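You operate a simulated robot arm through the tools that you are given. There is no shell and no other tool.

Carry out the task below with a simulated robot arm. There is one attempt and no reset: what you move stays moved.

Task
Catch one run's oil from the clamped white top injector in the clear cup on the green tester.
Fine: cup in the yellow circle, spout over it, hood closed, RUN; after the result swing the spout back over the funnel. No oil on the deck. Set down upright: clear cup.

The check looks at the end state, three seconds after you hand in, the way a careful person would. Anything else that was tipped, shoved, dropped, spilled or broken makes it a failure.

Robot
A 7-joint arm with a fingered hand, fixed in place. Base frame: the origin is at the foot of the arm, x ahead of it, y to its left, z up. Units: m, degrees, N and s.
Its first joint turns from -166.0 to 166.0 degrees. Payload 4 kg.
The tool frame sits at the grasp point between the pads (the TCP): z along the fingers, y along the line on which they close. The tips reach 0.03 m beyond it. Largest opening 0.104 m; the body of the gripper starts 0.035 m behind the TCP. The gripper is a hand of 4 fingers: y runs from the thumb to the fingers, the wrist lies at [-0.015, -0.113, -0.19] in the tool frame.
Orientation is that of the tool frame in the base frame, as [roll, pitch, yaw] about the fixed x, y, z axes, in that order (R = Rz(yaw) Ry(pitch) Rx(roll)). With the fingers straight down and the wrist toward the robot, the tool's x, y and z point along [0, 1, 0], [1, 0, 0] and [0, 0, -1] of the base frame.

Tools
- The arm moves only by the tool servo_tool. Its arguments are lists of equal length, an entry for each row: "travel": the shift along the tool's x, y, z in units of 250 mm (1.0 is 250 mm), a list of three; "dr": the turn, a rotation vector about the tool's x, y, z in units of 90 degrees (1.0 is 90 degrees), a list of three. In form: {"travel": [[tx, ty, tz], ...], "dr": [[rx, ry, rz], ...]}. A call has 1 to 20 rows; each row is the pose to reach, as a shift and turn from the pose commanded when the call began, along the tool's axes at that moment. A call with a number of a shift or a turn outside -1 to 1 is refused whole. Rows are played at 5 a second. More than 0.05 m and 8.6 degrees between two rows, and nothing of the call is played. Where a pose cannot be reached the arm comes as near as it can. A force on the tool above 90 N (or 10 N above the force at the start of the call, whichever is more), or a blocked arm, ends the call early, and 0.2 s more pass. In this call time passes only in rows, and 0.2 s behind the last. The reply holds the time, the measured pose of the TCP, the force on the tool along the base axes, the opening and the grip force, in the units named above and with some noise, with the torque about the TCP (base axes, N m) and any sound that the robot's microphone picked up, and new pictures: "pictures" is both (left out), scene, wrist or none.
- Cameras (640 x 400 px; columns grow to the right, rows downward): "scene" is fixed at [0.3992, -0.5018, 1.7724]; the picture's right is [0.85, -0.53, 0.00], its down [-0.48, -0.78, -0.41] and it looks along [0.22, 0.35, -0.91] (base axes); focal length 214 px, centre (320, 200). "wrist" rides on the gripper at [0.061, -0.092, -0.13] in the tool frame; the picture's right is [-0.81, 0.28, -0.52], its down [-0.53, -0.71, 0.45] and it looks along [-0.24, 0.64, 0.72] (tool axes); focal length 275 px, centre (320, 200). There is no depth. A picture from a camera that has moved, and an enlarged one, comes with that camera's place and axes in the base frame and with its lens.
- curl_fingers(index, middle, ring, thumb_bend, thumb_turn): sets how far each is bent, from 0 (flat) to 100 (curled in); at 30 the hand is open as for a grip, at 70 the pads meet at the TCP. One left out holds its place. A second passes; each finger stops where it meets its share of the squeeze, and holds until it gets a number again. It is the only way to open and close the hand. It gives what a move gives, with no picture; readings hold the bend of each and the force on the fingers (four entries, about 0 where the hand has none), thumb and palm. thumb_turn goes from beside the hand (0) to across from the fingers (100), as for a grip.
- inspect(camera, box): a new picture of the part [left, top, right, bottom] of that camera's present view, enlarged. No time passes.
- close_job(): hands the job in; it is judged then, once.

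Nothing tells you positions but the pictures and the camera data. Unless the task says otherwise, let go and move clear before handing in.

The tools are called after "Request:" as name(argument=value, ...) on one line, values as JSON. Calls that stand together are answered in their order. servo_tool: Moves the arm, as the interface text tells. Its arguments: {"type":"object","properties":{"travel":{"type":"array","items":{"type":"array","items":{"type":"number"}}},"dr":{"type":"array","items":{"type":"array","items":{"type":"number"}}},"pictures":{"type":"string","enum":["both","scene","wrist","none"]}},"required":["travel","dr"]} The other tools are called the same way: curl_fingers (index, middle, ring, thumb_bend, thumb_turn) moves the fingers one by one; inspect (camera, box) takes an enlarged picture of a part of a camera's view; close_job () hands the job in.

At the start:

```text
t: 0.0
tool_pos: [0.2956, -0.4799, 1.3139]
ee_rot: [179.8, 0.0, 89.9]
force: [0.3, 0.2, -0.7]
wrist_torque: [0.0, 0.0, -0.02]
grip_width: 0.1036
gripper_force: 0.1
shape: jaw
bend: [30.0, 30.0, 30.0, 30.0, 98.0]
finger forces: [0.0, 0.0, 0.0, 0.0, 0.0, 0.1]
```

scene: 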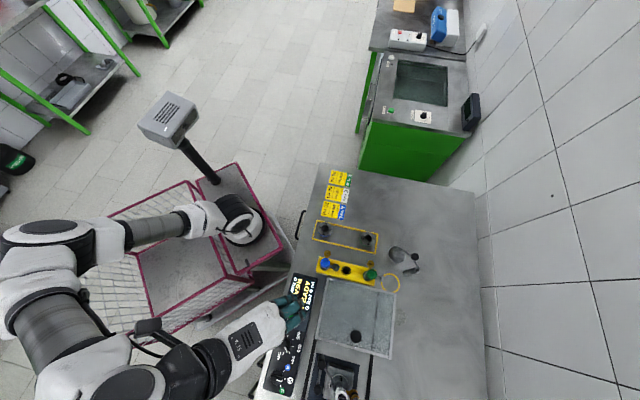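
wrist: 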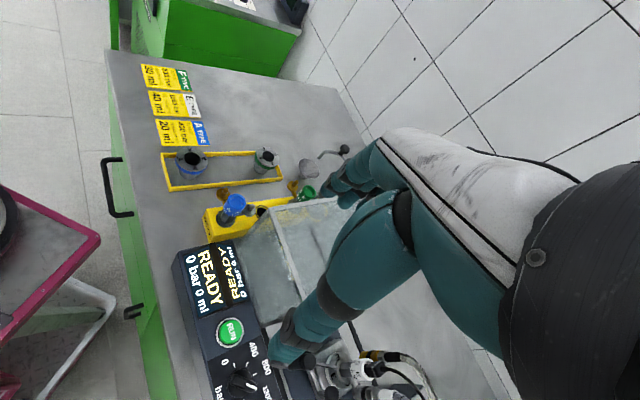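

I see a steel-topped bench with a tester (green front), a screen showing READY, a hood of clear plastic, a yellow rack with injectors and a yellow circle. I'll look closer before moving.

Request:
inspect(camera="scene", box=[300, 160, 440, 250])

Request:
inspect(camera="scene", box=[290, 230, 430, 320])

Request:
inspect(camera="scene", box=[250, 270, 430, 400])

Request:
inspect(camera="wrist", box=[100, 40, 300, 165])

Request:
inspect(camera="wrist", box=[150, 130, 370, 270])

Request:
inspect(camera="wrist", box=[160, 230, 460, 400])

```text
4.44 times, centred on (370, 205) of scene
camera zoom: at [0.3992, -0.5018, 1.7724], right [0.85, -0.53, 0.0], down [-0.48, -0.78, -0.41], along [0.22, 0.35, -0.91], focal length 953 px, centre (98, 178)
```

zoom: 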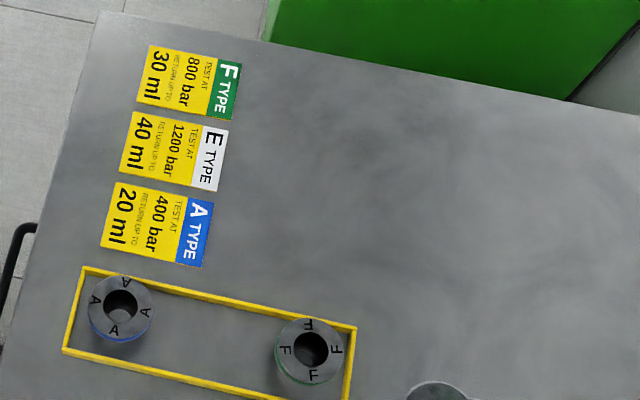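

```text
4.44 times, centred on (360, 275) of scene
camera zoom: at [0.3992, -0.5018, 1.7724], right [0.85, -0.53, 0.0], down [-0.48, -0.78, -0.41], along [0.22, 0.35, -0.91], focal length 953 px, centre (142, -133)
```

zoom: 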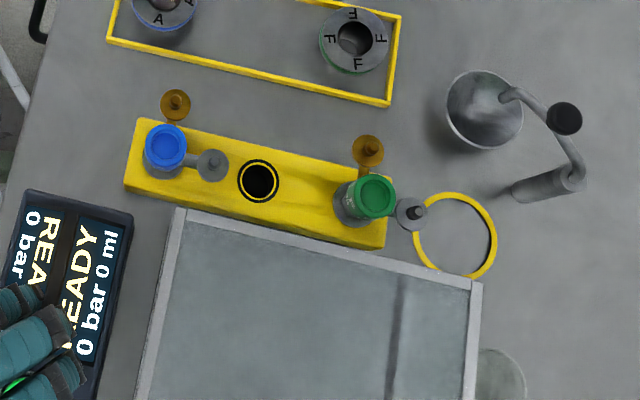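

```text
3.08 times, centred on (340, 335) of scene
camera zoom: at [0.3992, -0.5018, 1.7724], right [0.85, -0.53, 0.0], down [-0.48, -0.78, -0.41], along [0.22, 0.35, -0.91], focal length 660 px, centre (258, -215)
```

zoom: 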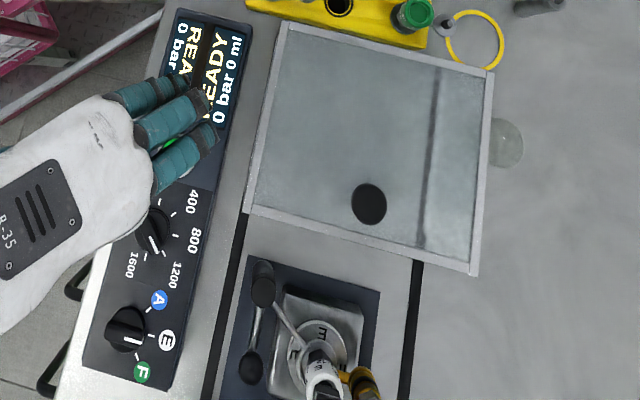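

```text
3.20 times, centred on (200, 102) of wrist
camera zoom: at [0.2044, -0.418, 1.4444], right [0.27, -0.81, 0.52], down [-0.71, -0.53, -0.46], along [0.65, -0.25, -0.72], focal length 881 px, centre (704, 512)
```

zoom: 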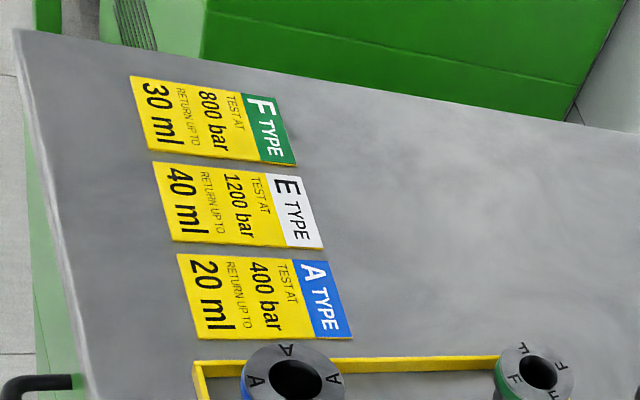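

```text
2.86 times, centred on (260, 200) of wrist
camera zoom: at [0.2044, -0.418, 1.4444], right [0.27, -0.81, 0.52], down [-0.71, -0.53, -0.46], along [0.65, -0.25, -0.72], focal length 786 px, centre (491, 200)
```

zoom: 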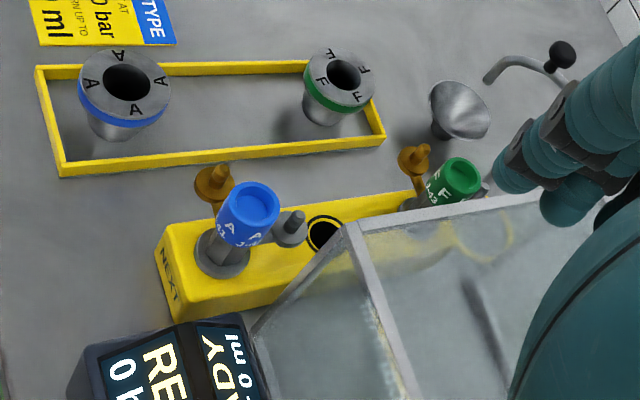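

```text
2.13 times, centred on (310, 315) of wrist
camera zoom: at [0.2044, -0.418, 1.4444], right [0.27, -0.81, 0.52], down [-0.71, -0.53, -0.46], along [0.65, -0.25, -0.72], focal length 587 px, centre (341, -45)
```

zoom: 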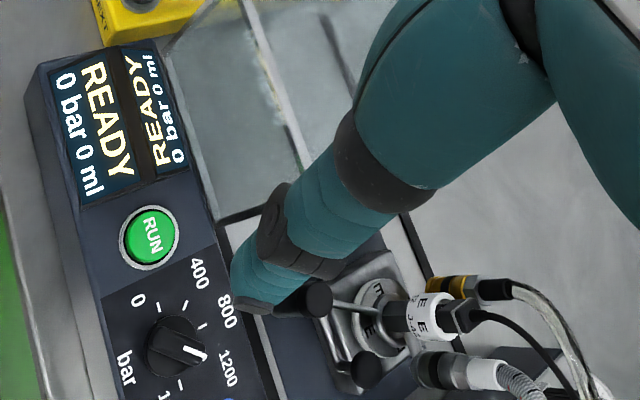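

The pressure dial seems to sit near 1200 and the type selector near E, but I need a clear view. The bench is turned about 45° and its deck is at z≈0.91. I'll move the hand off the console to see it in the scene camera.

Request:
servo_tool(travel=[[0.16, 0.08, 0], [0.32, 0.16, 0], [0.48, 0.24, 0], [0.64, 0.32, 0], [0.8, 0.4, 0]], dr=[[0, 0, 0], [0, 0, 0], [0, 0, 0], [0, 0, 0], [0, 0, 0]])

```text
t: 1.2
tool_pos: [0.3922, -0.2832, 1.313]
ee_rot: [-180.0, -0.1, 89.9]
force: [0.2, -0.6, 0.2]
wrist_torque: [0.02, -0.01, 0.03]
grip_width: 0.1039
gripper_force: 0.0
shape: jaw
bend: [30.0, 30.0, 30.0, 30.0, 98.0]
finger forces: [0.0, 0.0, 0.0, 0.0, 0.0, 0.1]
camera wrist: at [0.303, -0.221, 1.4433], right [0.27, -0.81, 0.52], down [-0.71, -0.53, -0.46], along [0.64, -0.25, -0.72], focal length 275 px, centre (320, 200)
```

scene: 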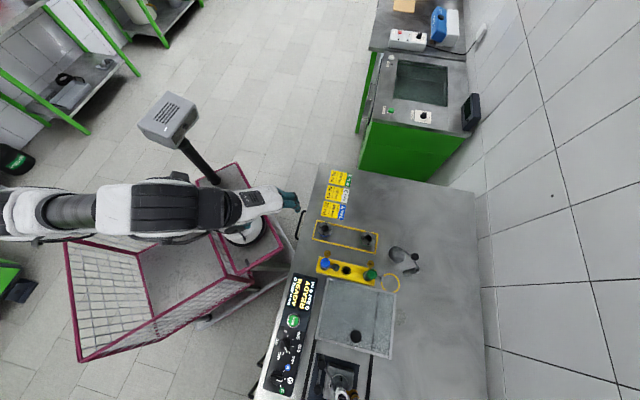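
wrist: 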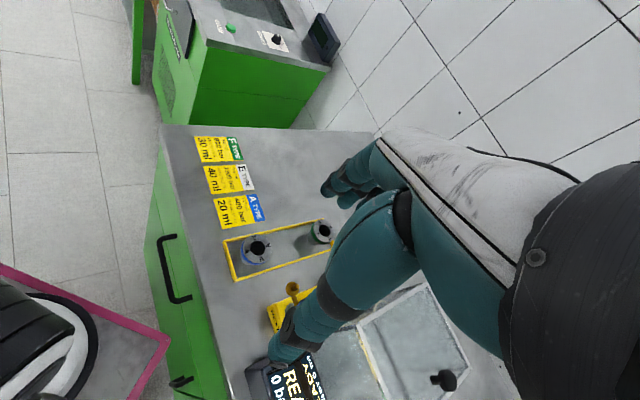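

Request:
inspect(camera="scene", box=[255, 300, 355, 400])

Request:
inspect(camera="scene", box=[310, 270, 430, 345])

Request:
inspect(camera="scene", box=[260, 260, 330, 310])

Request:
inspect(camera="scene", box=[300, 340, 380, 400])

Request:
inspect(camera="scene", box=[370, 230, 440, 300])

```text
4.00 times, centred on (305, 350) of scene
camera zoom: at [0.3992, -0.5018, 1.7724], right [0.85, -0.53, 0.0], down [-0.48, -0.78, -0.41], along [0.22, 0.35, -0.91], focal length 858 px, centre (380, -400)
```

zoom: 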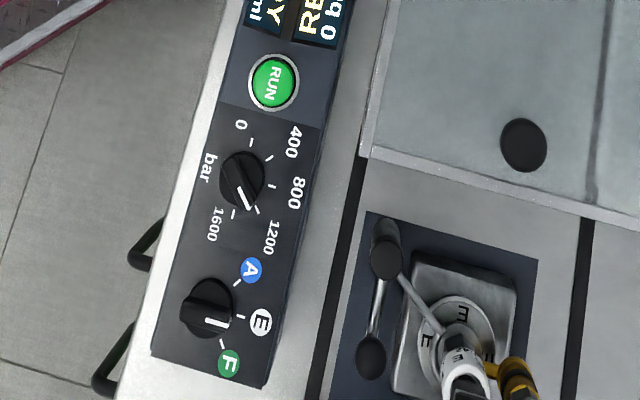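

```text
5.33 times, centred on (370, 308) of scene
camera zoom: at [0.3992, -0.5018, 1.7724], right [0.85, -0.53, 0.0], down [-0.48, -0.78, -0.41], along [0.22, 0.35, -0.91], focal length 1144 px, centre (53, -373)
```

zoom: 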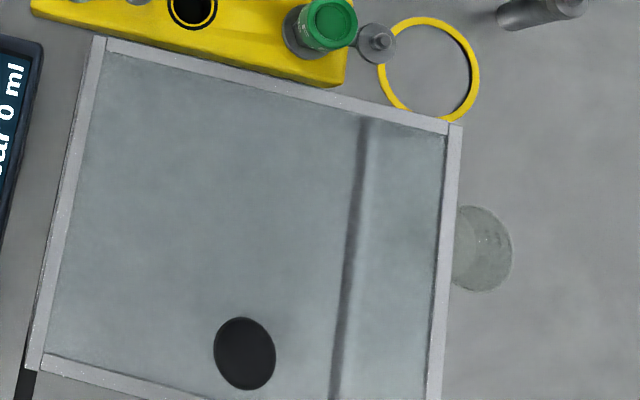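

```text
8.00 times, centred on (295, 285) of scene
camera zoom: at [0.3992, -0.5018, 1.7724], right [0.85, -0.53, 0.0], down [-0.48, -0.78, -0.41], along [0.22, 0.35, -0.91], focal length 1716 px, centre (520, -480)
```

zoom: 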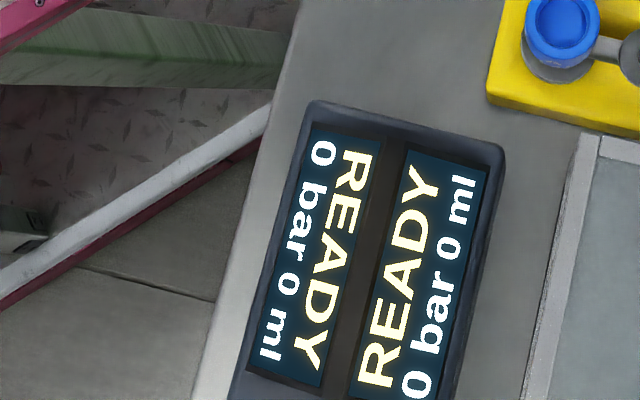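

```text
6.67 times, centred on (340, 370) of scene
camera zoom: at [0.3992, -0.5018, 1.7724], right [0.85, -0.53, 0.0], down [-0.48, -0.78, -0.41], along [0.22, 0.35, -0.91], focal length 1430 px, centre (187, -933)
```

zoom: 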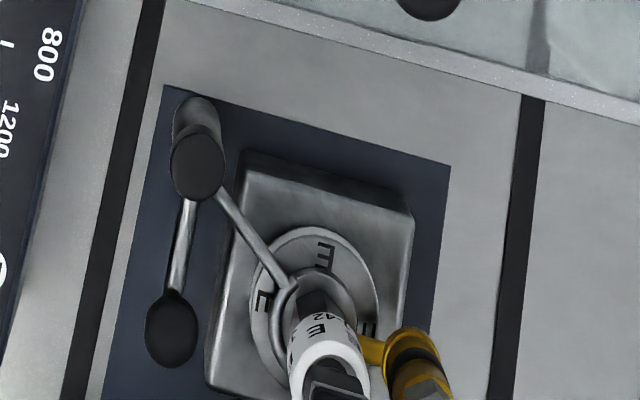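

```text
5.71 times, centred on (405, 265) of scene
camera zoom: at [0.3992, -0.5018, 1.7724], right [0.85, -0.53, 0.0], down [-0.48, -0.78, -0.41], along [0.22, 0.35, -0.91], focal length 1226 px, centre (-166, -171)
```

zoom: 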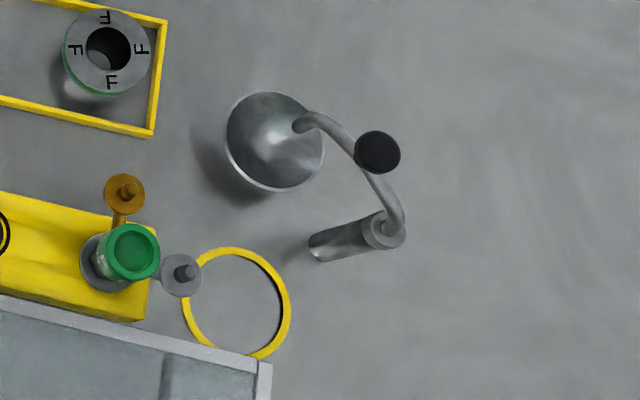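

Dial reads 1200 bar and selector reads E, which matches the white-top (E) injector, and the screen shows READY. Next I'll turn the wrist camera toward the clamp and rails to see how the hood closes.

Request:
servo_tool(travel=[[-0.113, -0.04, -0.013], [-0.227, -0.08, -0.027], [-0.34, -0.12, -0.04], [-0.453, -0.16, -0.053], [-0.567, -0.2, -0.067], [-0.68, -0.24, -0.08]], dr=[[0, 0, 0.0833], [0, 0, 0.1667], [0, 0, 0.25], [0, 0, 0.3333], [0, 0, 0.4167], [0, 0, 0.5]])

```text
t: 2.6
tool_pos: [0.3341, -0.4504, 1.3321]
ee_rot: [179.9, 0.0, 44.8]
force: [-0.3, 0.1, -0.5]
wrist_torque: [0.01, 0.0, -0.01]
grip_width: 0.1036
gripper_force: 0.0
shape: jaw
bend: [30.0, 30.0, 30.0, 30.0, 98.0]
finger forces: [0.1, 0.0, 0.0, 0.0, 0.1, 0.1]
camera wrist: at [0.3138, -0.3408, 1.4636], right [-0.38, -0.77, 0.52], down [-0.88, 0.13, -0.46], along [0.28, -0.63, -0.72], focal length 275 px, centre (320, 200)
```

scene: 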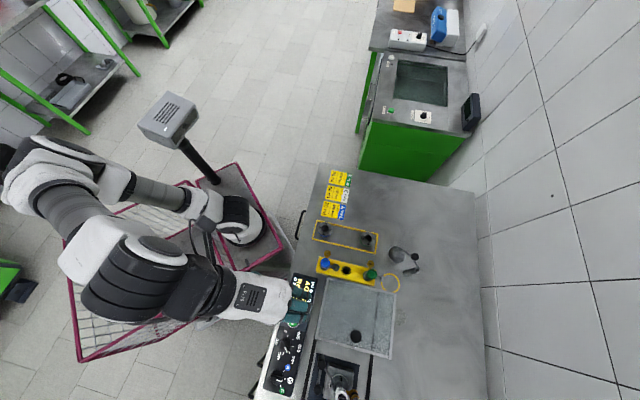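
wrist: 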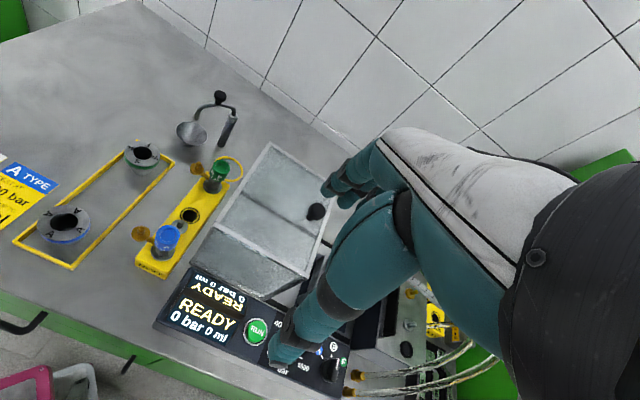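

Request:
inspect(camera="wrist", box=[160, 80, 340, 220])

Request:
inspect(camera="wrist", box=[280, 240, 500, 400])

Request:
inspect(camera="wrist", box=[180, 130, 360, 300])

```text
2.86 times, centred on (250, 150) of wrist
camera zoom: at [0.3138, -0.3408, 1.4636], right [-0.38, -0.77, 0.52], down [-0.88, 0.13, -0.46], along [0.28, -0.63, -0.72], focal length 786 px, centre (520, 343)
```

zoom: 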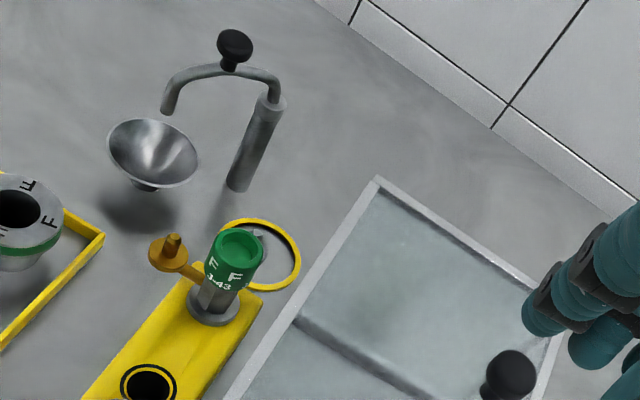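

```text
2.50 times, centred on (390, 320) of wrist
camera zoom: at [0.3138, -0.3408, 1.4636], right [-0.38, -0.77, 0.52], down [-0.88, 0.13, -0.46], along [0.28, -0.63, -0.72], focal length 688 px, centre (145, -100)
```

zoom: 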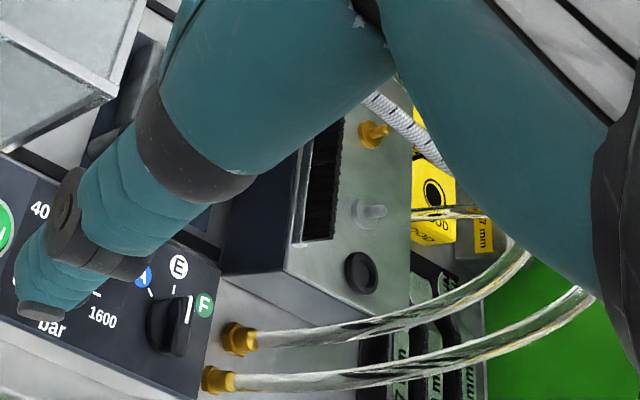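

```text
2.35 times, centred on (270, 215) of wrist
camera zoom: at [0.3138, -0.3408, 1.4636], right [-0.38, -0.77, 0.52], down [-0.88, 0.13, -0.46], along [0.28, -0.63, -0.72], focal length 648 px, centre (438, 165)
```

zoom: 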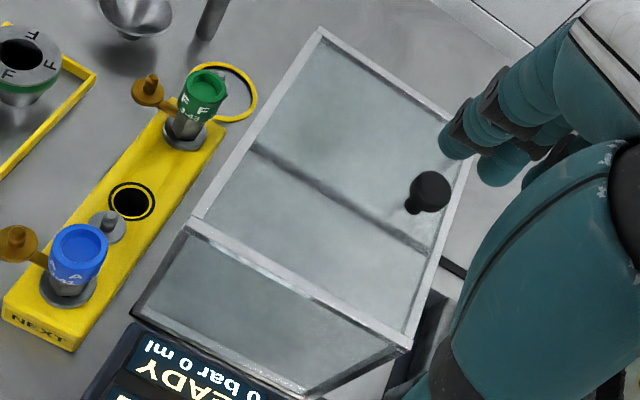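

The rail/clamp area is hidden behind the thumb, so I'll yaw the wrist further to bring it into the clear left half of the wrist image.

Request:
servo_tool(travel=[[0, 0, 0], [0, 0, 0], [0, 0, 0], [0, 0, 0], [0, 0, 0], [0, 0, 0]], dr=[[0, 0, 0.0833], [0, 0, 0.1667], [0, 0, 0.25], [0, 0, 0.3333], [0, 0, 0.4167], [0, 0, 0.5]], pictures="wrist")

```text
t: 4.0
tool_pos: [0.335, -0.4509, 1.3324]
ee_rot: [179.9, -0.1, -0.2]
force: [0.2, 0.0, -0.4]
wrist_torque: [-0.01, 0.03, 0.0]
grip_width: 0.1036
gripper_force: 0.1
shape: jaw
bend: [30.0, 30.0, 30.0, 30.0, 98.0]
finger forces: [0.0, 0.0, 0.0, 0.1, 0.1, 0.0]
camera wrist: at [0.3967, -0.3579, 1.4634], right [-0.81, -0.27, 0.52], down [-0.53, 0.71, -0.46], along [-0.25, -0.64, -0.72], focal length 275 px, centre (320, 200)
```

wrist: 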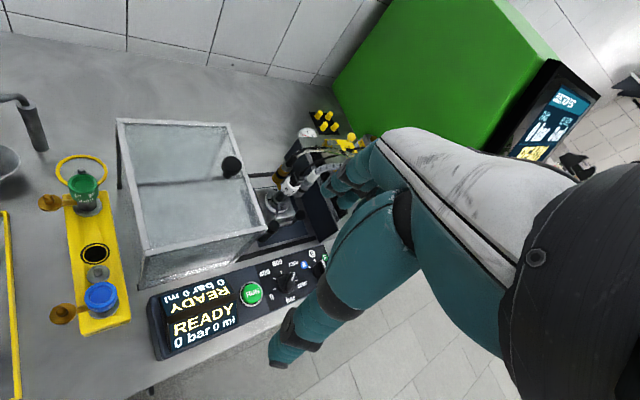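

Request:
inspect(camera="wrist", box=[220, 90, 380, 210])

Request:
inspect(camera="wrist", box=[90, 100, 300, 300])

Request:
inspect(camera="wrist", box=[220, 200, 340, 320])

```text
3.33 times, centred on (300, 150) of wrist
camera zoom: at [0.3967, -0.3579, 1.4634], right [-0.81, -0.27, 0.52], down [-0.53, 0.71, -0.46], along [-0.25, -0.64, -0.72], focal length 918 px, centre (387, 367)
```

zoom: 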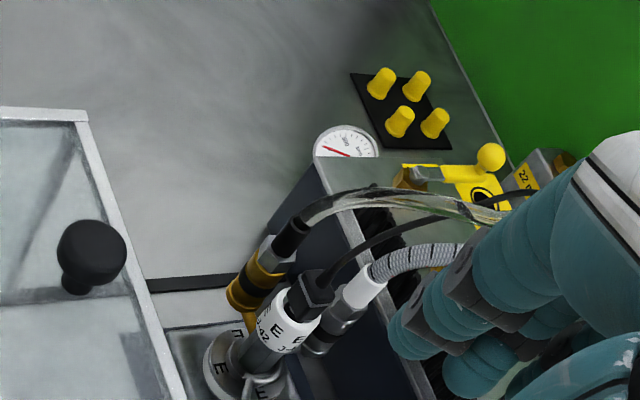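

```text
2.00 times, centred on (195, 200) of wrist
camera zoom: at [0.3967, -0.3579, 1.4634], right [-0.81, -0.27, 0.52], down [-0.53, 0.71, -0.46], along [-0.25, -0.64, -0.72], focal length 551 px, centre (570, 200)
```

zoom: 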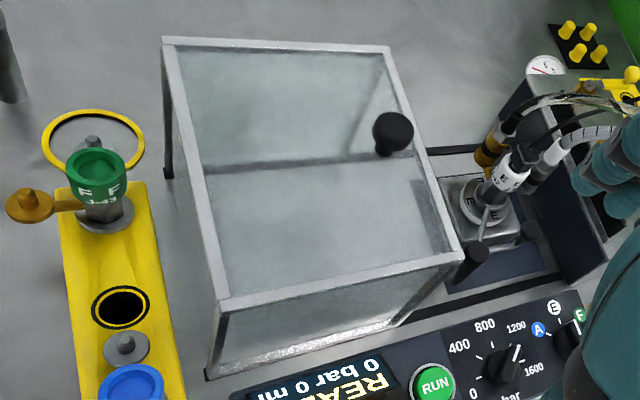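

```text
3.33 times, centred on (280, 260) of wrist
camera zoom: at [0.3967, -0.3579, 1.4634], right [-0.81, -0.27, 0.52], down [-0.53, 0.71, -0.46], along [-0.25, -0.64, -0.72], focal length 918 px, centre (453, 0)
```

zoom: 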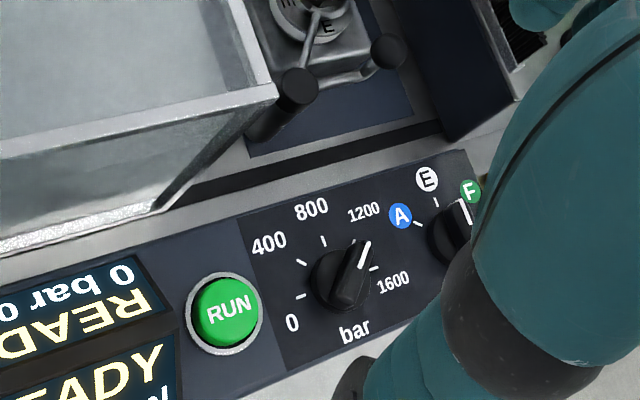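

Everything is set to E / 1200 bar; the hood is a clear box about 0.2 m wide with a knob near (0.431, -0.633, 1.11), sliding on rails toward the clamp. I'll go above the knob with the hand turned so the thumb sits behind it for the closing push.

Request:
servo_tool(travel=[[0.064, 0.121, 0.053], [0.128, 0.241, 0.107], [0.192, 0.362, 0.16], [0.256, 0.483, 0.213], [0.32, 0.603, 0.267], [0.384, 0.724, 0.32]], dr=[[0, 0, 0.0833], [0, 0, 0.1667], [0, 0, 0.25], [0, 0, 0.3333], [0, 0, 0.4167], [0, 0, 0.5]])

```text
t: 5.4
tool_pos: [0.4304, -0.6306, 1.2515]
ee_rot: [-180.0, -0.2, -45.1]
force: [0.8, 1.0, -0.8]
wrist_torque: [-0.01, -0.02, 0.0]
grip_width: 0.1037
gripper_force: 0.0
shape: jaw
bend: [30.0, 30.0, 30.0, 30.0, 98.0]
finger forces: [0.1, 0.0, 0.0, 0.1, 0.0, 0.0]
camera wrist: at [0.5401, -0.6087, 1.3826], right [-0.77, 0.38, 0.51], down [0.13, 0.88, -0.46], along [-0.63, -0.28, -0.72], focal length 275 px, centre (320, 200)
```

scene: 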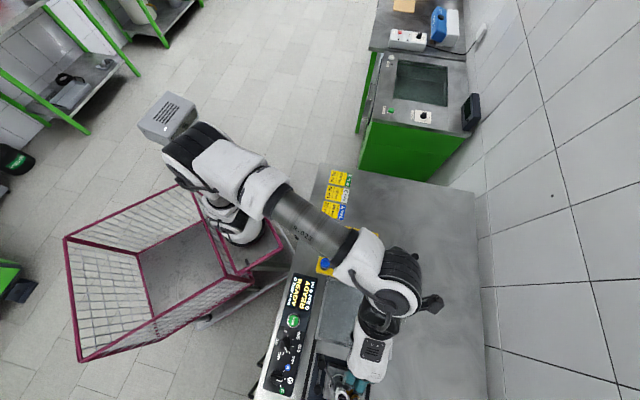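
wrist: 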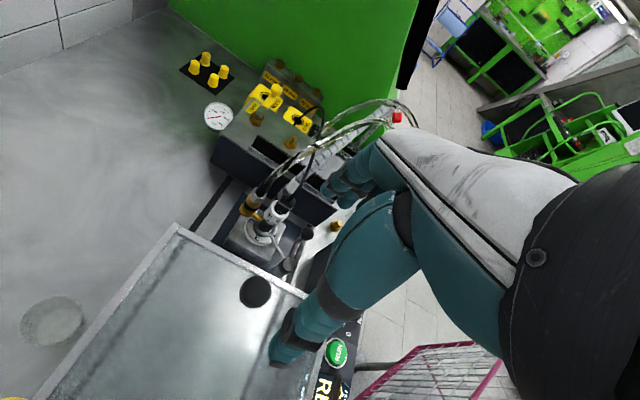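

The pose was reached. Let me look closely at the knob, clamp and cup from here.

Request:
inspect(camera="wrist", box=[180, 130, 380, 290])

Request:
inspect(camera="wrist", box=[0, 220, 160, 400])

Request:
inspect(camera="wrist", box=[170, 30, 420, 200])

Request:
inspect(camera="scene", box=[290, 270, 450, 400])

```text
2.50 times, centred on (280, 210) of wrist
camera zoom: at [0.5401, -0.6087, 1.3826], right [-0.77, 0.38, 0.51], down [0.13, 0.88, -0.46], along [-0.63, -0.28, -0.72], focal length 688 px, centre (420, 175)
```

zoom: 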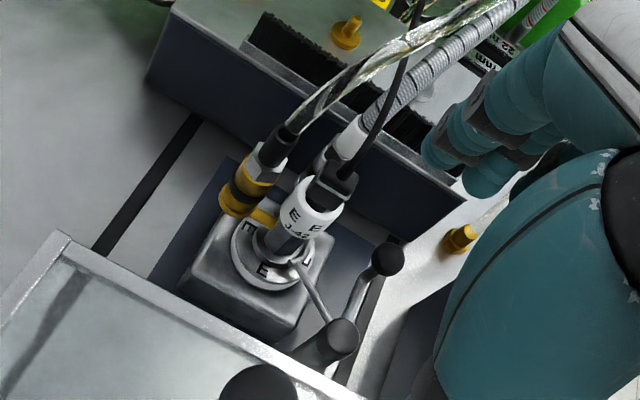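

```text
2.22 times, centred on (80, 310) of wrist
camera zoom: at [0.5401, -0.6087, 1.3826], right [-0.77, 0.38, 0.51], down [0.13, 0.88, -0.46], along [-0.63, -0.28, -0.72], focal length 612 px, centre (853, -44)
```

zoom: 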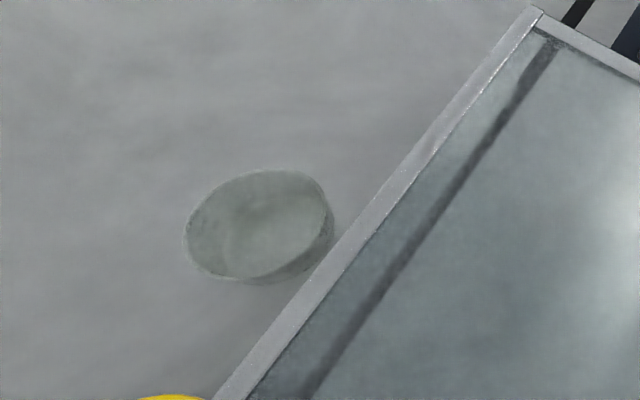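

```text
2.35 times, centred on (295, 115) of wrist
camera zoom: at [0.5401, -0.6087, 1.3826], right [-0.77, 0.38, 0.51], down [0.13, 0.88, -0.46], along [-0.63, -0.28, -0.72], focal length 648 px, centre (379, 400)
```

zoom: 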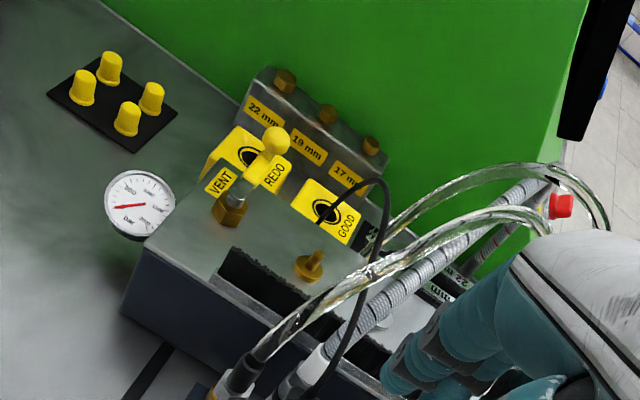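

```text
3.08 times, centred on (370, 335) of scene
camera zoom: at [0.3992, -0.5018, 1.7724], right [0.85, -0.53, 0.0], down [-0.48, -0.78, -0.41], along [0.22, 0.35, -0.91], focal length 660 px, centre (166, -215)
```

zoom: 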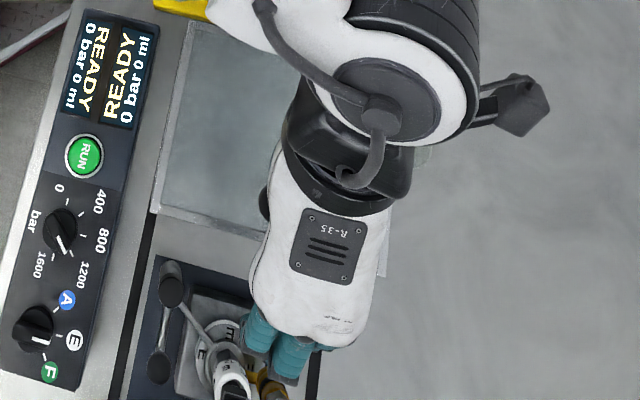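

The knob estimate projects exactly onto the knob in the wrist view. The clamp box face limits the hood's travel to about 0.21 m. I'll descend around the knob.

Request:
servo_tool(travel=[[0.003, 0.004, 0.11], [0.006, 0.004, 0.22], [0.006, 0.004, 0.33], [0.006, 0.004, 0.44]], dr=[[0, 0, 0], [0, 0, 0], [0, 0, 0], [0, 0, 0]])

```text
t: 6.4
tool_pos: [0.4311, -0.6332, 1.1427]
ee_rot: [180.0, -0.1, -45.0]
force: [-0.8, -0.1, 0.4]
wrist_torque: [-0.01, -0.02, 0.03]
grip_width: 0.1036
gripper_force: 0.1
shape: jaw
bend: [30.0, 30.0, 30.0, 30.0, 98.0]
finger forces: [0.0, 0.0, 0.0, 0.1, 0.0, 0.1]
camera wrist: at [0.5402, -0.6103, 1.2736], right [-0.77, 0.38, 0.52], down [0.13, 0.88, -0.46], along [-0.63, -0.28, -0.72], focal length 275 px, centre (320, 200)
```

scene: 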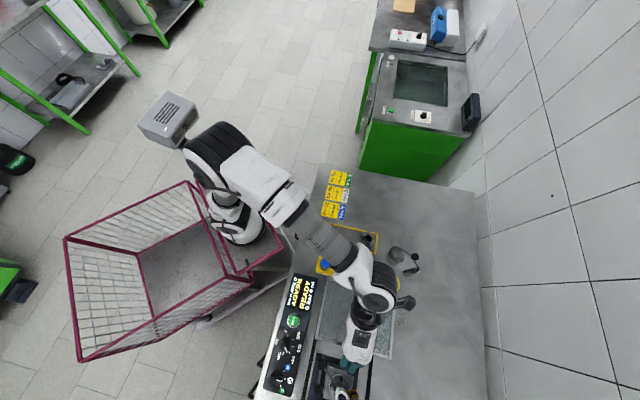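
wrist: 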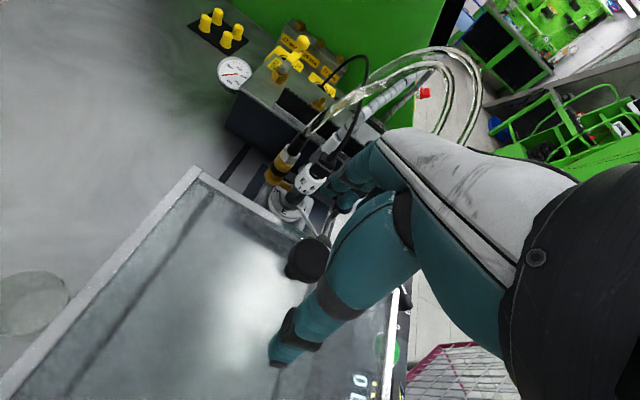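

The knob sits between thumb and fingers. Closing on it.

Request:
curl_fingers(index=68, middle=68, ring=68, thumb_bend=68)

Request:
inspect(camera="wrist", box=[200, 120, 420, 380])

```text
t: 7.4
tool_pos: [0.431, -0.6318, 1.1418]
ee_rot: [-180.0, -0.1, -45.1]
force: [-1.8, -3.0, -1.9]
wrist_torque: [-0.05, 0.09, 0.01]
grip_width: 0.0191
gripper_force: 5.4
shape: fingers
bend: [63.0, 64.0, 68.0, 63.0, 97.0]
finger forces: [3.4, 3.8, 0.0, 0.0, 3.3, 0.0]
```

```text
1.54 times, centred on (310, 250) of wrist
camera zoom: at [0.5402, -0.6105, 1.2736], right [-0.77, 0.38, 0.52], down [0.13, 0.88, -0.46], along [-0.63, -0.28, -0.72], focal length 424 px, centre (335, 123)
```

zoom: 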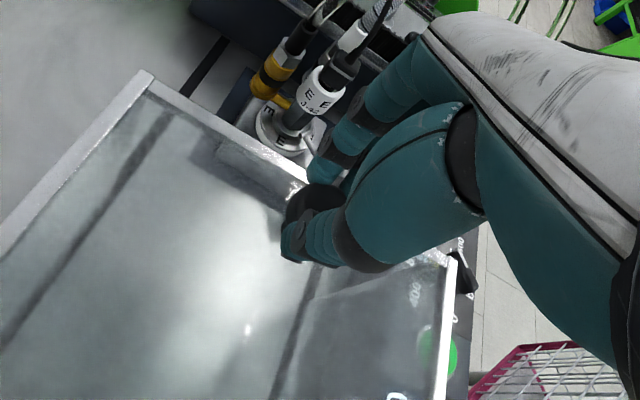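

Gripped (index, middle, thumb in contact). Now slide the hood toward the clamp along +tool y in small steps, watching the force.

Request:
servo_tool(travel=[[0, 0.04, 0], [0, 0.1, 0], [0, 0.16, 0], [0, 0.22, 0], [0, 0.28, 0]], dr=[[0, 0, 0], [0, 0, 0], [0, 0, 0], [0, 0, 0], [0, 0, 0]])

```text
t: 8.6
tool_pos: [0.381, -0.6834, 1.1426]
ee_rot: [180.0, 0.0, -45.1]
force: [-1.2, 0.1, -2.8]
wrist_torque: [0.01, 0.03, 0.02]
grip_width: 0.0191
gripper_force: 4.9
shape: fingers
bend: [65.0, 65.0, 68.0, 62.0, 97.0]
finger forces: [2.4, 2.8, 0.0, 0.0, 4.2, 0.0]
camera wrist: at [0.4907, -0.6607, 1.2742], right [-0.77, 0.38, 0.52], down [0.13, 0.88, -0.46], along [-0.63, -0.28, -0.72], focal length 275 px, centre (320, 200)
```

scene: 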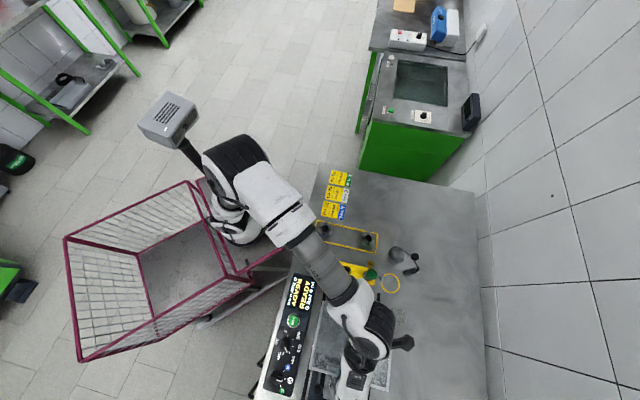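
wrist: 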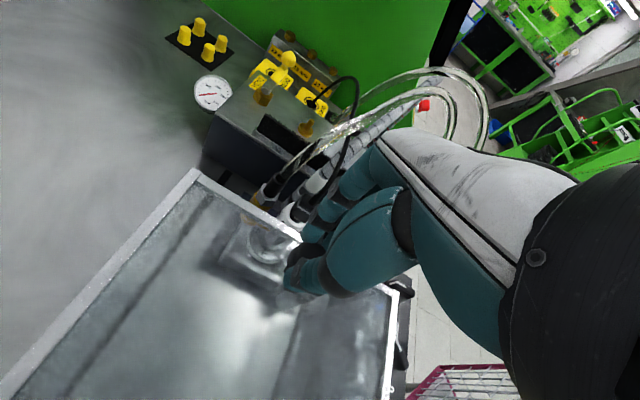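

The hood slides freely with light force. Continuing another 7 cm.

Request:
servo_tool(travel=[[0, 0.05, 0], [0, 0.11, 0], [0, 0.17, 0], [0, 0.23, 0], [0, 0.28, 0]], dr=[[0, 0, 0], [0, 0, 0], [0, 0, 0], [0, 0, 0], [0, 0, 0]])

Request:
inspect(camera="wrist", box=[160, 40, 440, 300])

```text
t: 9.8
tool_pos: [0.3329, -0.7329, 1.1455]
ee_rot: [180.0, -0.2, -45.0]
force: [1.2, -0.9, -4.6]
wrist_torque: [-0.05, 0.0, 0.05]
grip_width: 0.0187
gripper_force: 4.0
shape: fingers
bend: [65.0, 66.0, 68.0, 62.0, 97.0]
finger forces: [2.4, 1.9, 0.1, 0.1, 4.0, 0.1]
camera wrist: at [0.4411, -0.7096, 1.2755], right [-0.77, 0.38, 0.52], down [0.13, 0.88, -0.46], along [-0.63, -0.28, -0.72], focal length 275 px, centre (320, 200)
```

scene: 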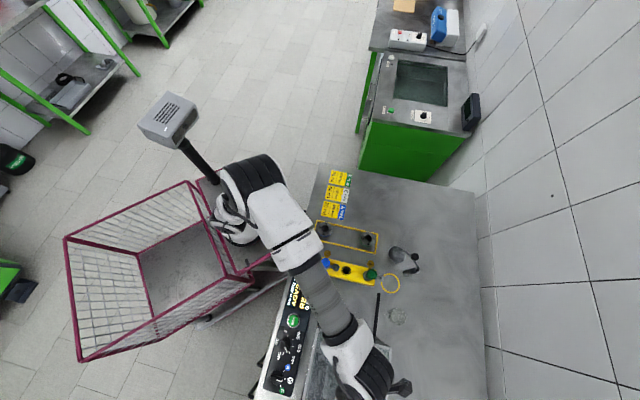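
wrist: 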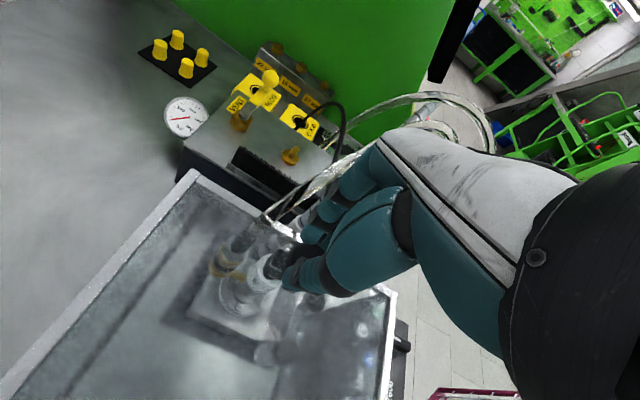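

```text
1.54 times, centred on (300, 170) of wrist
camera zoom: at [0.4411, -0.7096, 1.2755], right [-0.77, 0.38, 0.52], down [0.13, 0.88, -0.46], along [-0.63, -0.28, -0.72], focal length 424 px, centre (351, 246)
```

zoom: 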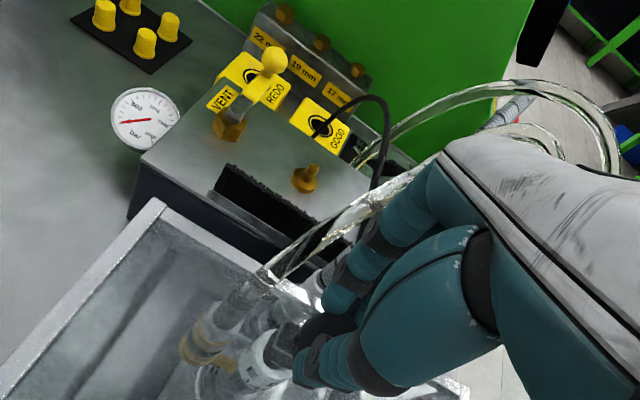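

The hoses pass out under the hood's open front and my fingers stay above the hood top. About 7 cm remain; continuing more gently.

Request:
servo_tool(travel=[[0, 0.04, 0.004], [0, 0.08, 0.008], [0, 0.12, 0.01], [0, 0.16, 0.01], [0, 0.2, 0.01]], dr=[[0, 0, 0], [0, 0, 0], [0, 0, 0], [0, 0, 0], [0, 0, 0]])

Request:
inspect(camera="wrist", box=[120, 60, 420, 340])

```text
t: 11.0
tool_pos: [0.2963, -0.7674, 1.1412]
ee_rot: [180.0, -0.1, -45.0]
force: [-2.1, 0.9, 11.1]
wrist_torque: [0.02, 0.06, 0.04]
grip_width: 0.0182
gripper_force: 8.0
shape: fingers
bend: [66.0, 66.0, 68.0, 63.0, 97.0]
finger forces: [3.2, 5.0, 0.0, 0.0, 6.6, 0.0]
camera wrist: at [0.4068, -0.745, 1.2725], right [-0.77, 0.38, 0.52], down [0.13, 0.88, -0.46], along [-0.63, -0.28, -0.72], focal length 275 px, centre (320, 200)
```

scene: 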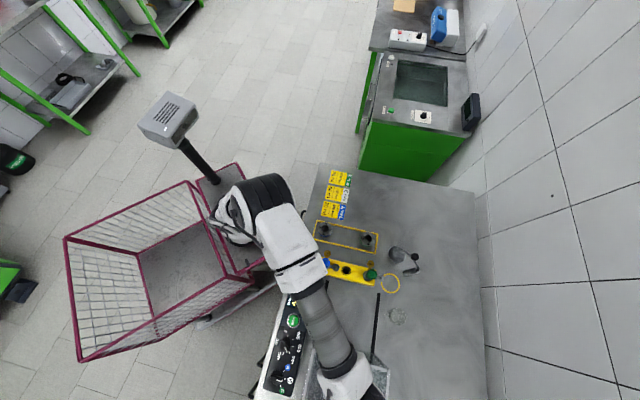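
wrist: 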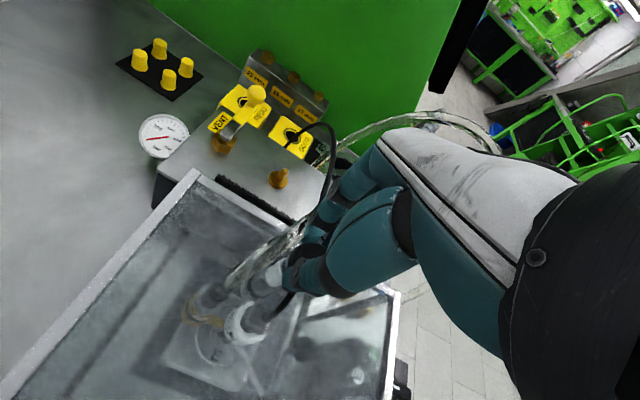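

```text
1.43 times, centred on (270, 200) of wrist
camera zoom: at [0.4068, -0.745, 1.2725], right [-0.77, 0.38, 0.52], down [0.13, 0.88, -0.46], along [-0.63, -0.28, -0.72], focal length 393 px, centre (391, 200)
```

zoom: 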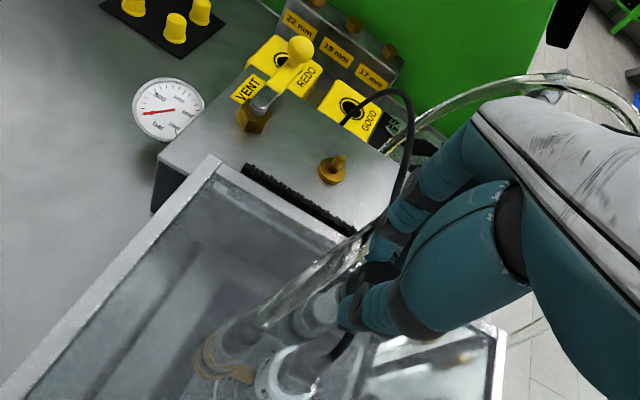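

Travel so far is 0.19 m. Continuing in smaller steps until it seats.

Request:
servo_tool(travel=[[0, 0.02, -0.006], [0, 0.04, -0.006], [0, 0.06, -0.006], [0, 0.08, -0.006]], dr=[[0, 0, 0], [0, 0, 0], [0, 0, 0], [0, 0, 0]])

Request:
inspect(camera="wrist", box=[120, 60, 420, 340])

```text
t: 12.0
tool_pos: [0.2835, -0.7823, 1.1434]
ee_rot: [-180.0, 0.0, -45.1]
force: [0.2, 0.9, -0.3]
wrist_torque: [0.02, 0.02, 0.01]
grip_width: 0.0182
gripper_force: 4.9
shape: fingers
bend: [65.0, 66.0, 68.0, 62.0, 97.0]
finger forces: [2.3, 2.9, 0.0, 0.0, 4.9, 0.0]
camera wrist: at [0.3922, -0.7596, 1.2739], right [-0.77, 0.38, 0.52], down [0.13, 0.88, -0.46], along [-0.63, -0.28, -0.73], focal length 275 px, centre (320, 200)
```

scene: 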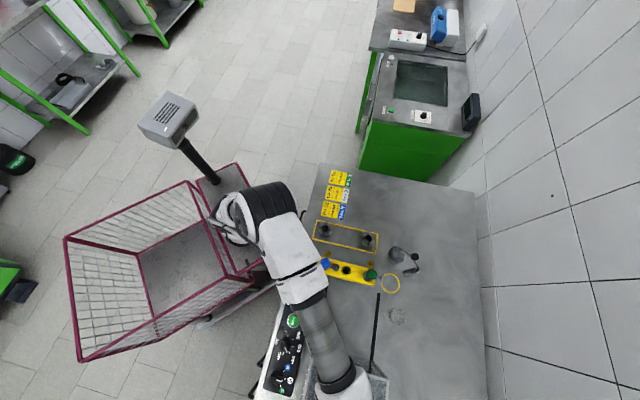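
wrist: 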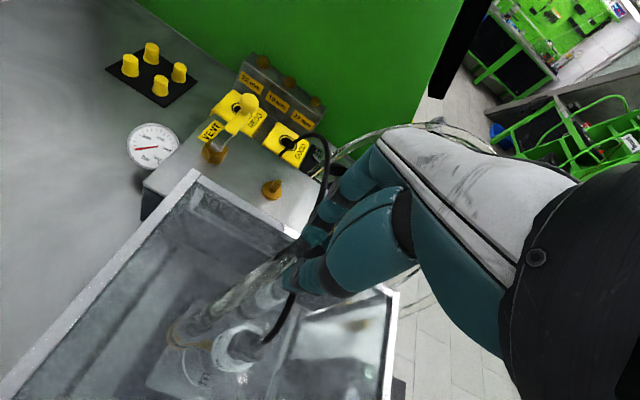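

```text
1.43 times, centred on (270, 200) of wrist
camera zoom: at [0.3922, -0.7596, 1.2739], right [-0.77, 0.38, 0.52], down [0.13, 0.88, -0.46], along [-0.63, -0.28, -0.73], focal length 393 px, centre (391, 200)
```

zoom: 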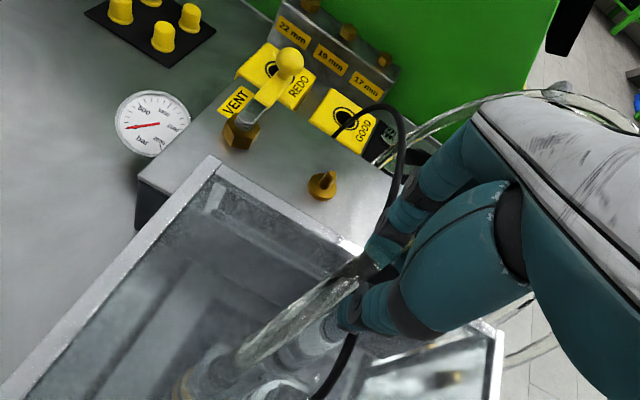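

Request:
servo_tool(travel=[[0, 0.02, 0], [0, 0.04, 0], [0, 0.06, 0], [0, 0.08, 0]], dr=[[0, 0, 0], [0, 0, 0], [0, 0, 0], [0, 0, 0]])

Request:
inspect(camera="wrist", box=[120, 60, 420, 340])

```text
t: 13.0
tool_pos: [0.2705, -0.795, 1.1433]
ee_rot: [180.0, -0.1, -45.0]
force: [7.0, 5.6, 3.1]
wrist_torque: [0.19, -0.26, 0.03]
grip_width: 0.0203
gripper_force: 4.8
shape: fingers
bend: [68.0, 68.0, 68.0, 60.0, 97.0]
finger forces: [0.1, 0.0, 0.0, 0.0, 9.7, 0.1]
camera wrist: at [0.3793, -0.773, 1.274], right [-0.77, 0.38, 0.52], down [0.13, 0.88, -0.46], along [-0.63, -0.28, -0.73], focal length 275 px, centre (320, 200)
```

scene: 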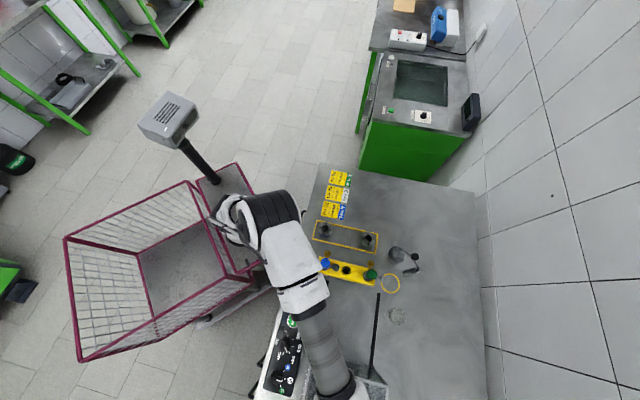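
wrist: 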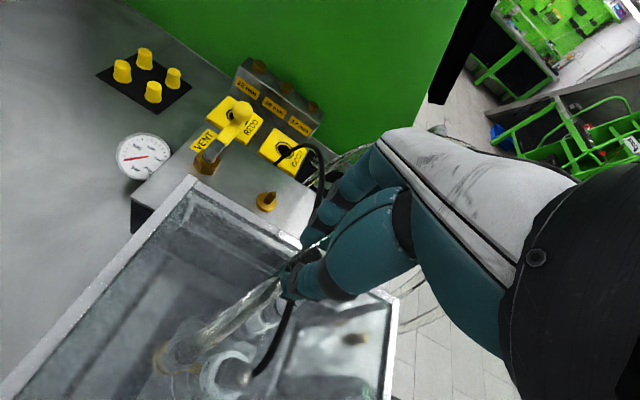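

```text
1.43 times, centred on (270, 200) of wrist
camera zoom: at [0.3793, -0.773, 1.274], right [-0.77, 0.38, 0.52], down [0.13, 0.88, -0.46], along [-0.63, -0.28, -0.73], focal length 393 px, centre (391, 200)
```

zoom: 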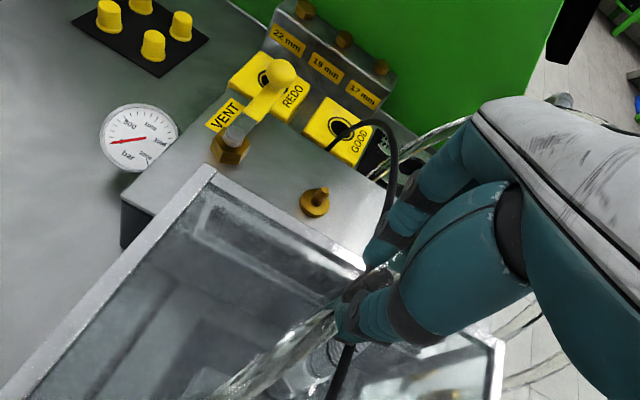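

Resistance now: thumb 9.7 N pushing, other fingers unloaded — the hood seems to be at its stop. I'll press a few more mm to confirm, then relax back.

Request:
servo_tool(travel=[[0, 0.02, 0], [0, 0.04, 0], [0, 0.04, 0], [0, -0.01, 0]], dr=[[0, 0, 0], [0, 0, 0], [0, 0, 0], [0, 0, 0]], pictures="wrist")

```text
t: 14.0
tool_pos: [0.2688, -0.7923, 1.1429]
ee_rot: [-180.0, 0.0, -45.2]
force: [7.5, 3.7, 1.5]
wrist_torque: [0.09, -0.21, -0.01]
grip_width: 0.02
gripper_force: 4.4
shape: fingers
bend: [68.0, 68.0, 68.0, 60.0, 96.0]
finger forces: [0.1, 0.0, 0.0, 0.1, 8.1, 0.0]
camera wrist: at [0.3783, -0.7716, 1.2743], right [-0.77, 0.38, 0.52], down [0.13, 0.88, -0.46], along [-0.63, -0.28, -0.72], focal length 275 px, centre (320, 200)
```

wrist: 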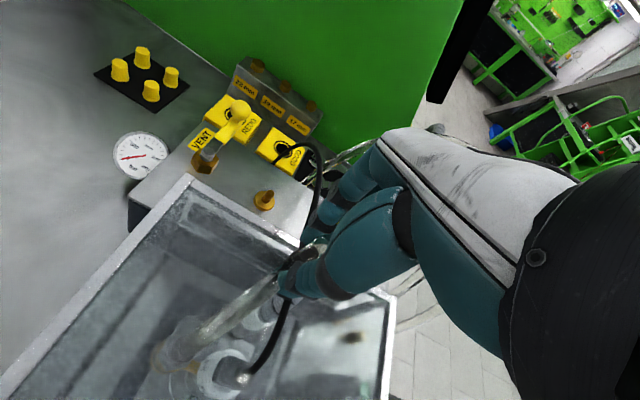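

The hood does not go further — it is fully closed. Releasing the knob gently (thumb mostly, fingers only slightly because of the cable) and lifting straight up.

Request:
curl_fingers(index=58, middle=58, ring=58, thumb_bend=45)

Request:
servo_tool(travel=[[0, -0.02, -0.08], [0, -0.03, -0.2], [0, -0.04, -0.36], [0, -0.05, -0.52]], dr=[[0, 0, 0], [0, 0, 0], [0, 0, 0], [0, 0, 0]])

```text
t: 15.0
tool_pos: [0.2697, -0.7941, 1.143]
ee_rot: [179.9, -0.1, -45.2]
force: [0.5, -0.5, 0.8]
wrist_torque: [0.02, 0.0, 0.02]
grip_width: 0.049
gripper_force: 0.1
shape: fingers
bend: [57.0, 57.0, 57.0, 45.0, 97.0]
finger forces: [0.0, 0.1, 0.0, 0.1, 0.1, 0.1]
```

```text
t: 16.0
tool_pos: [0.2792, -0.788, 1.2713]
ee_rot: [-180.0, -0.1, -45.2]
force: [0.1, 0.3, 0.2]
wrist_torque: [0.0, -0.02, 0.01]
grip_width: 0.0489
gripper_force: 0.2
shape: fingers
bend: [57.0, 57.0, 57.0, 45.0, 97.0]
finger forces: [0.1, 0.1, 0.1, 0.0, 0.0, 0.0]
camera wrist: at [0.389, -0.7652, 1.4021], right [-0.77, 0.38, 0.52], down [0.13, 0.88, -0.46], along [-0.63, -0.28, -0.73], focal length 275 px, centre (320, 200)
```

scene: 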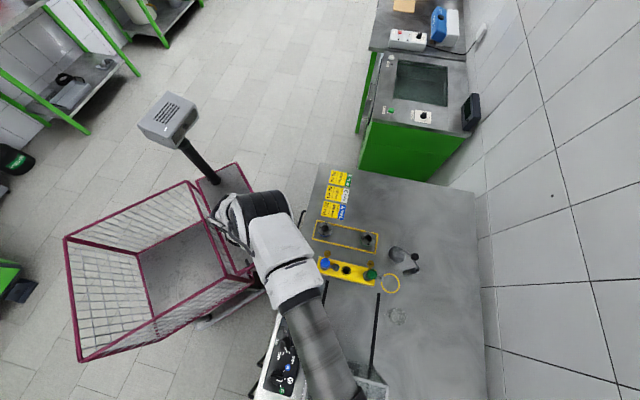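
wrist: 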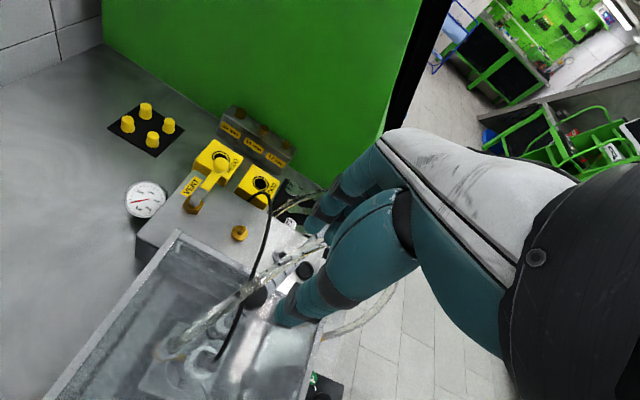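

The hood stayed closed. The cup is now in full view in the scene camera; zooming in on it and the circle.

Request:
inspect(camera="scene", box=[360, 260, 440, 340])

Request:
inspect(camera="wrist", box=[90, 90, 350, 380])

```text
5.00 times, centred on (400, 300) of scene
camera zoom: at [0.3992, -0.5018, 1.7724], right [0.85, -0.53, 0.0], down [-0.48, -0.78, -0.41], along [0.22, 0.35, -0.91], focal length 1072 px, centre (-80, -300)
```

zoom: 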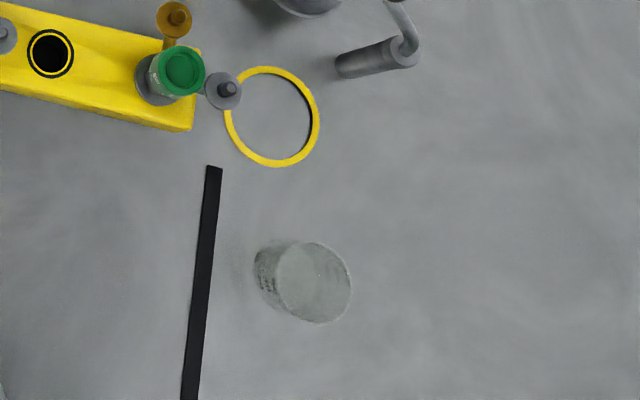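

```text
1.38 times, centred on (220, 235) of wrist
camera zoom: at [0.389, -0.7652, 1.4021], right [-0.77, 0.38, 0.52], down [0.13, 0.88, -0.46], along [-0.63, -0.28, -0.73], focal length 380 px, centre (458, 152)
```

zoom: 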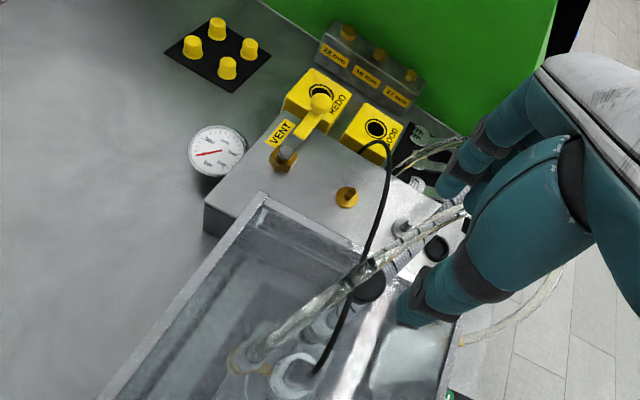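

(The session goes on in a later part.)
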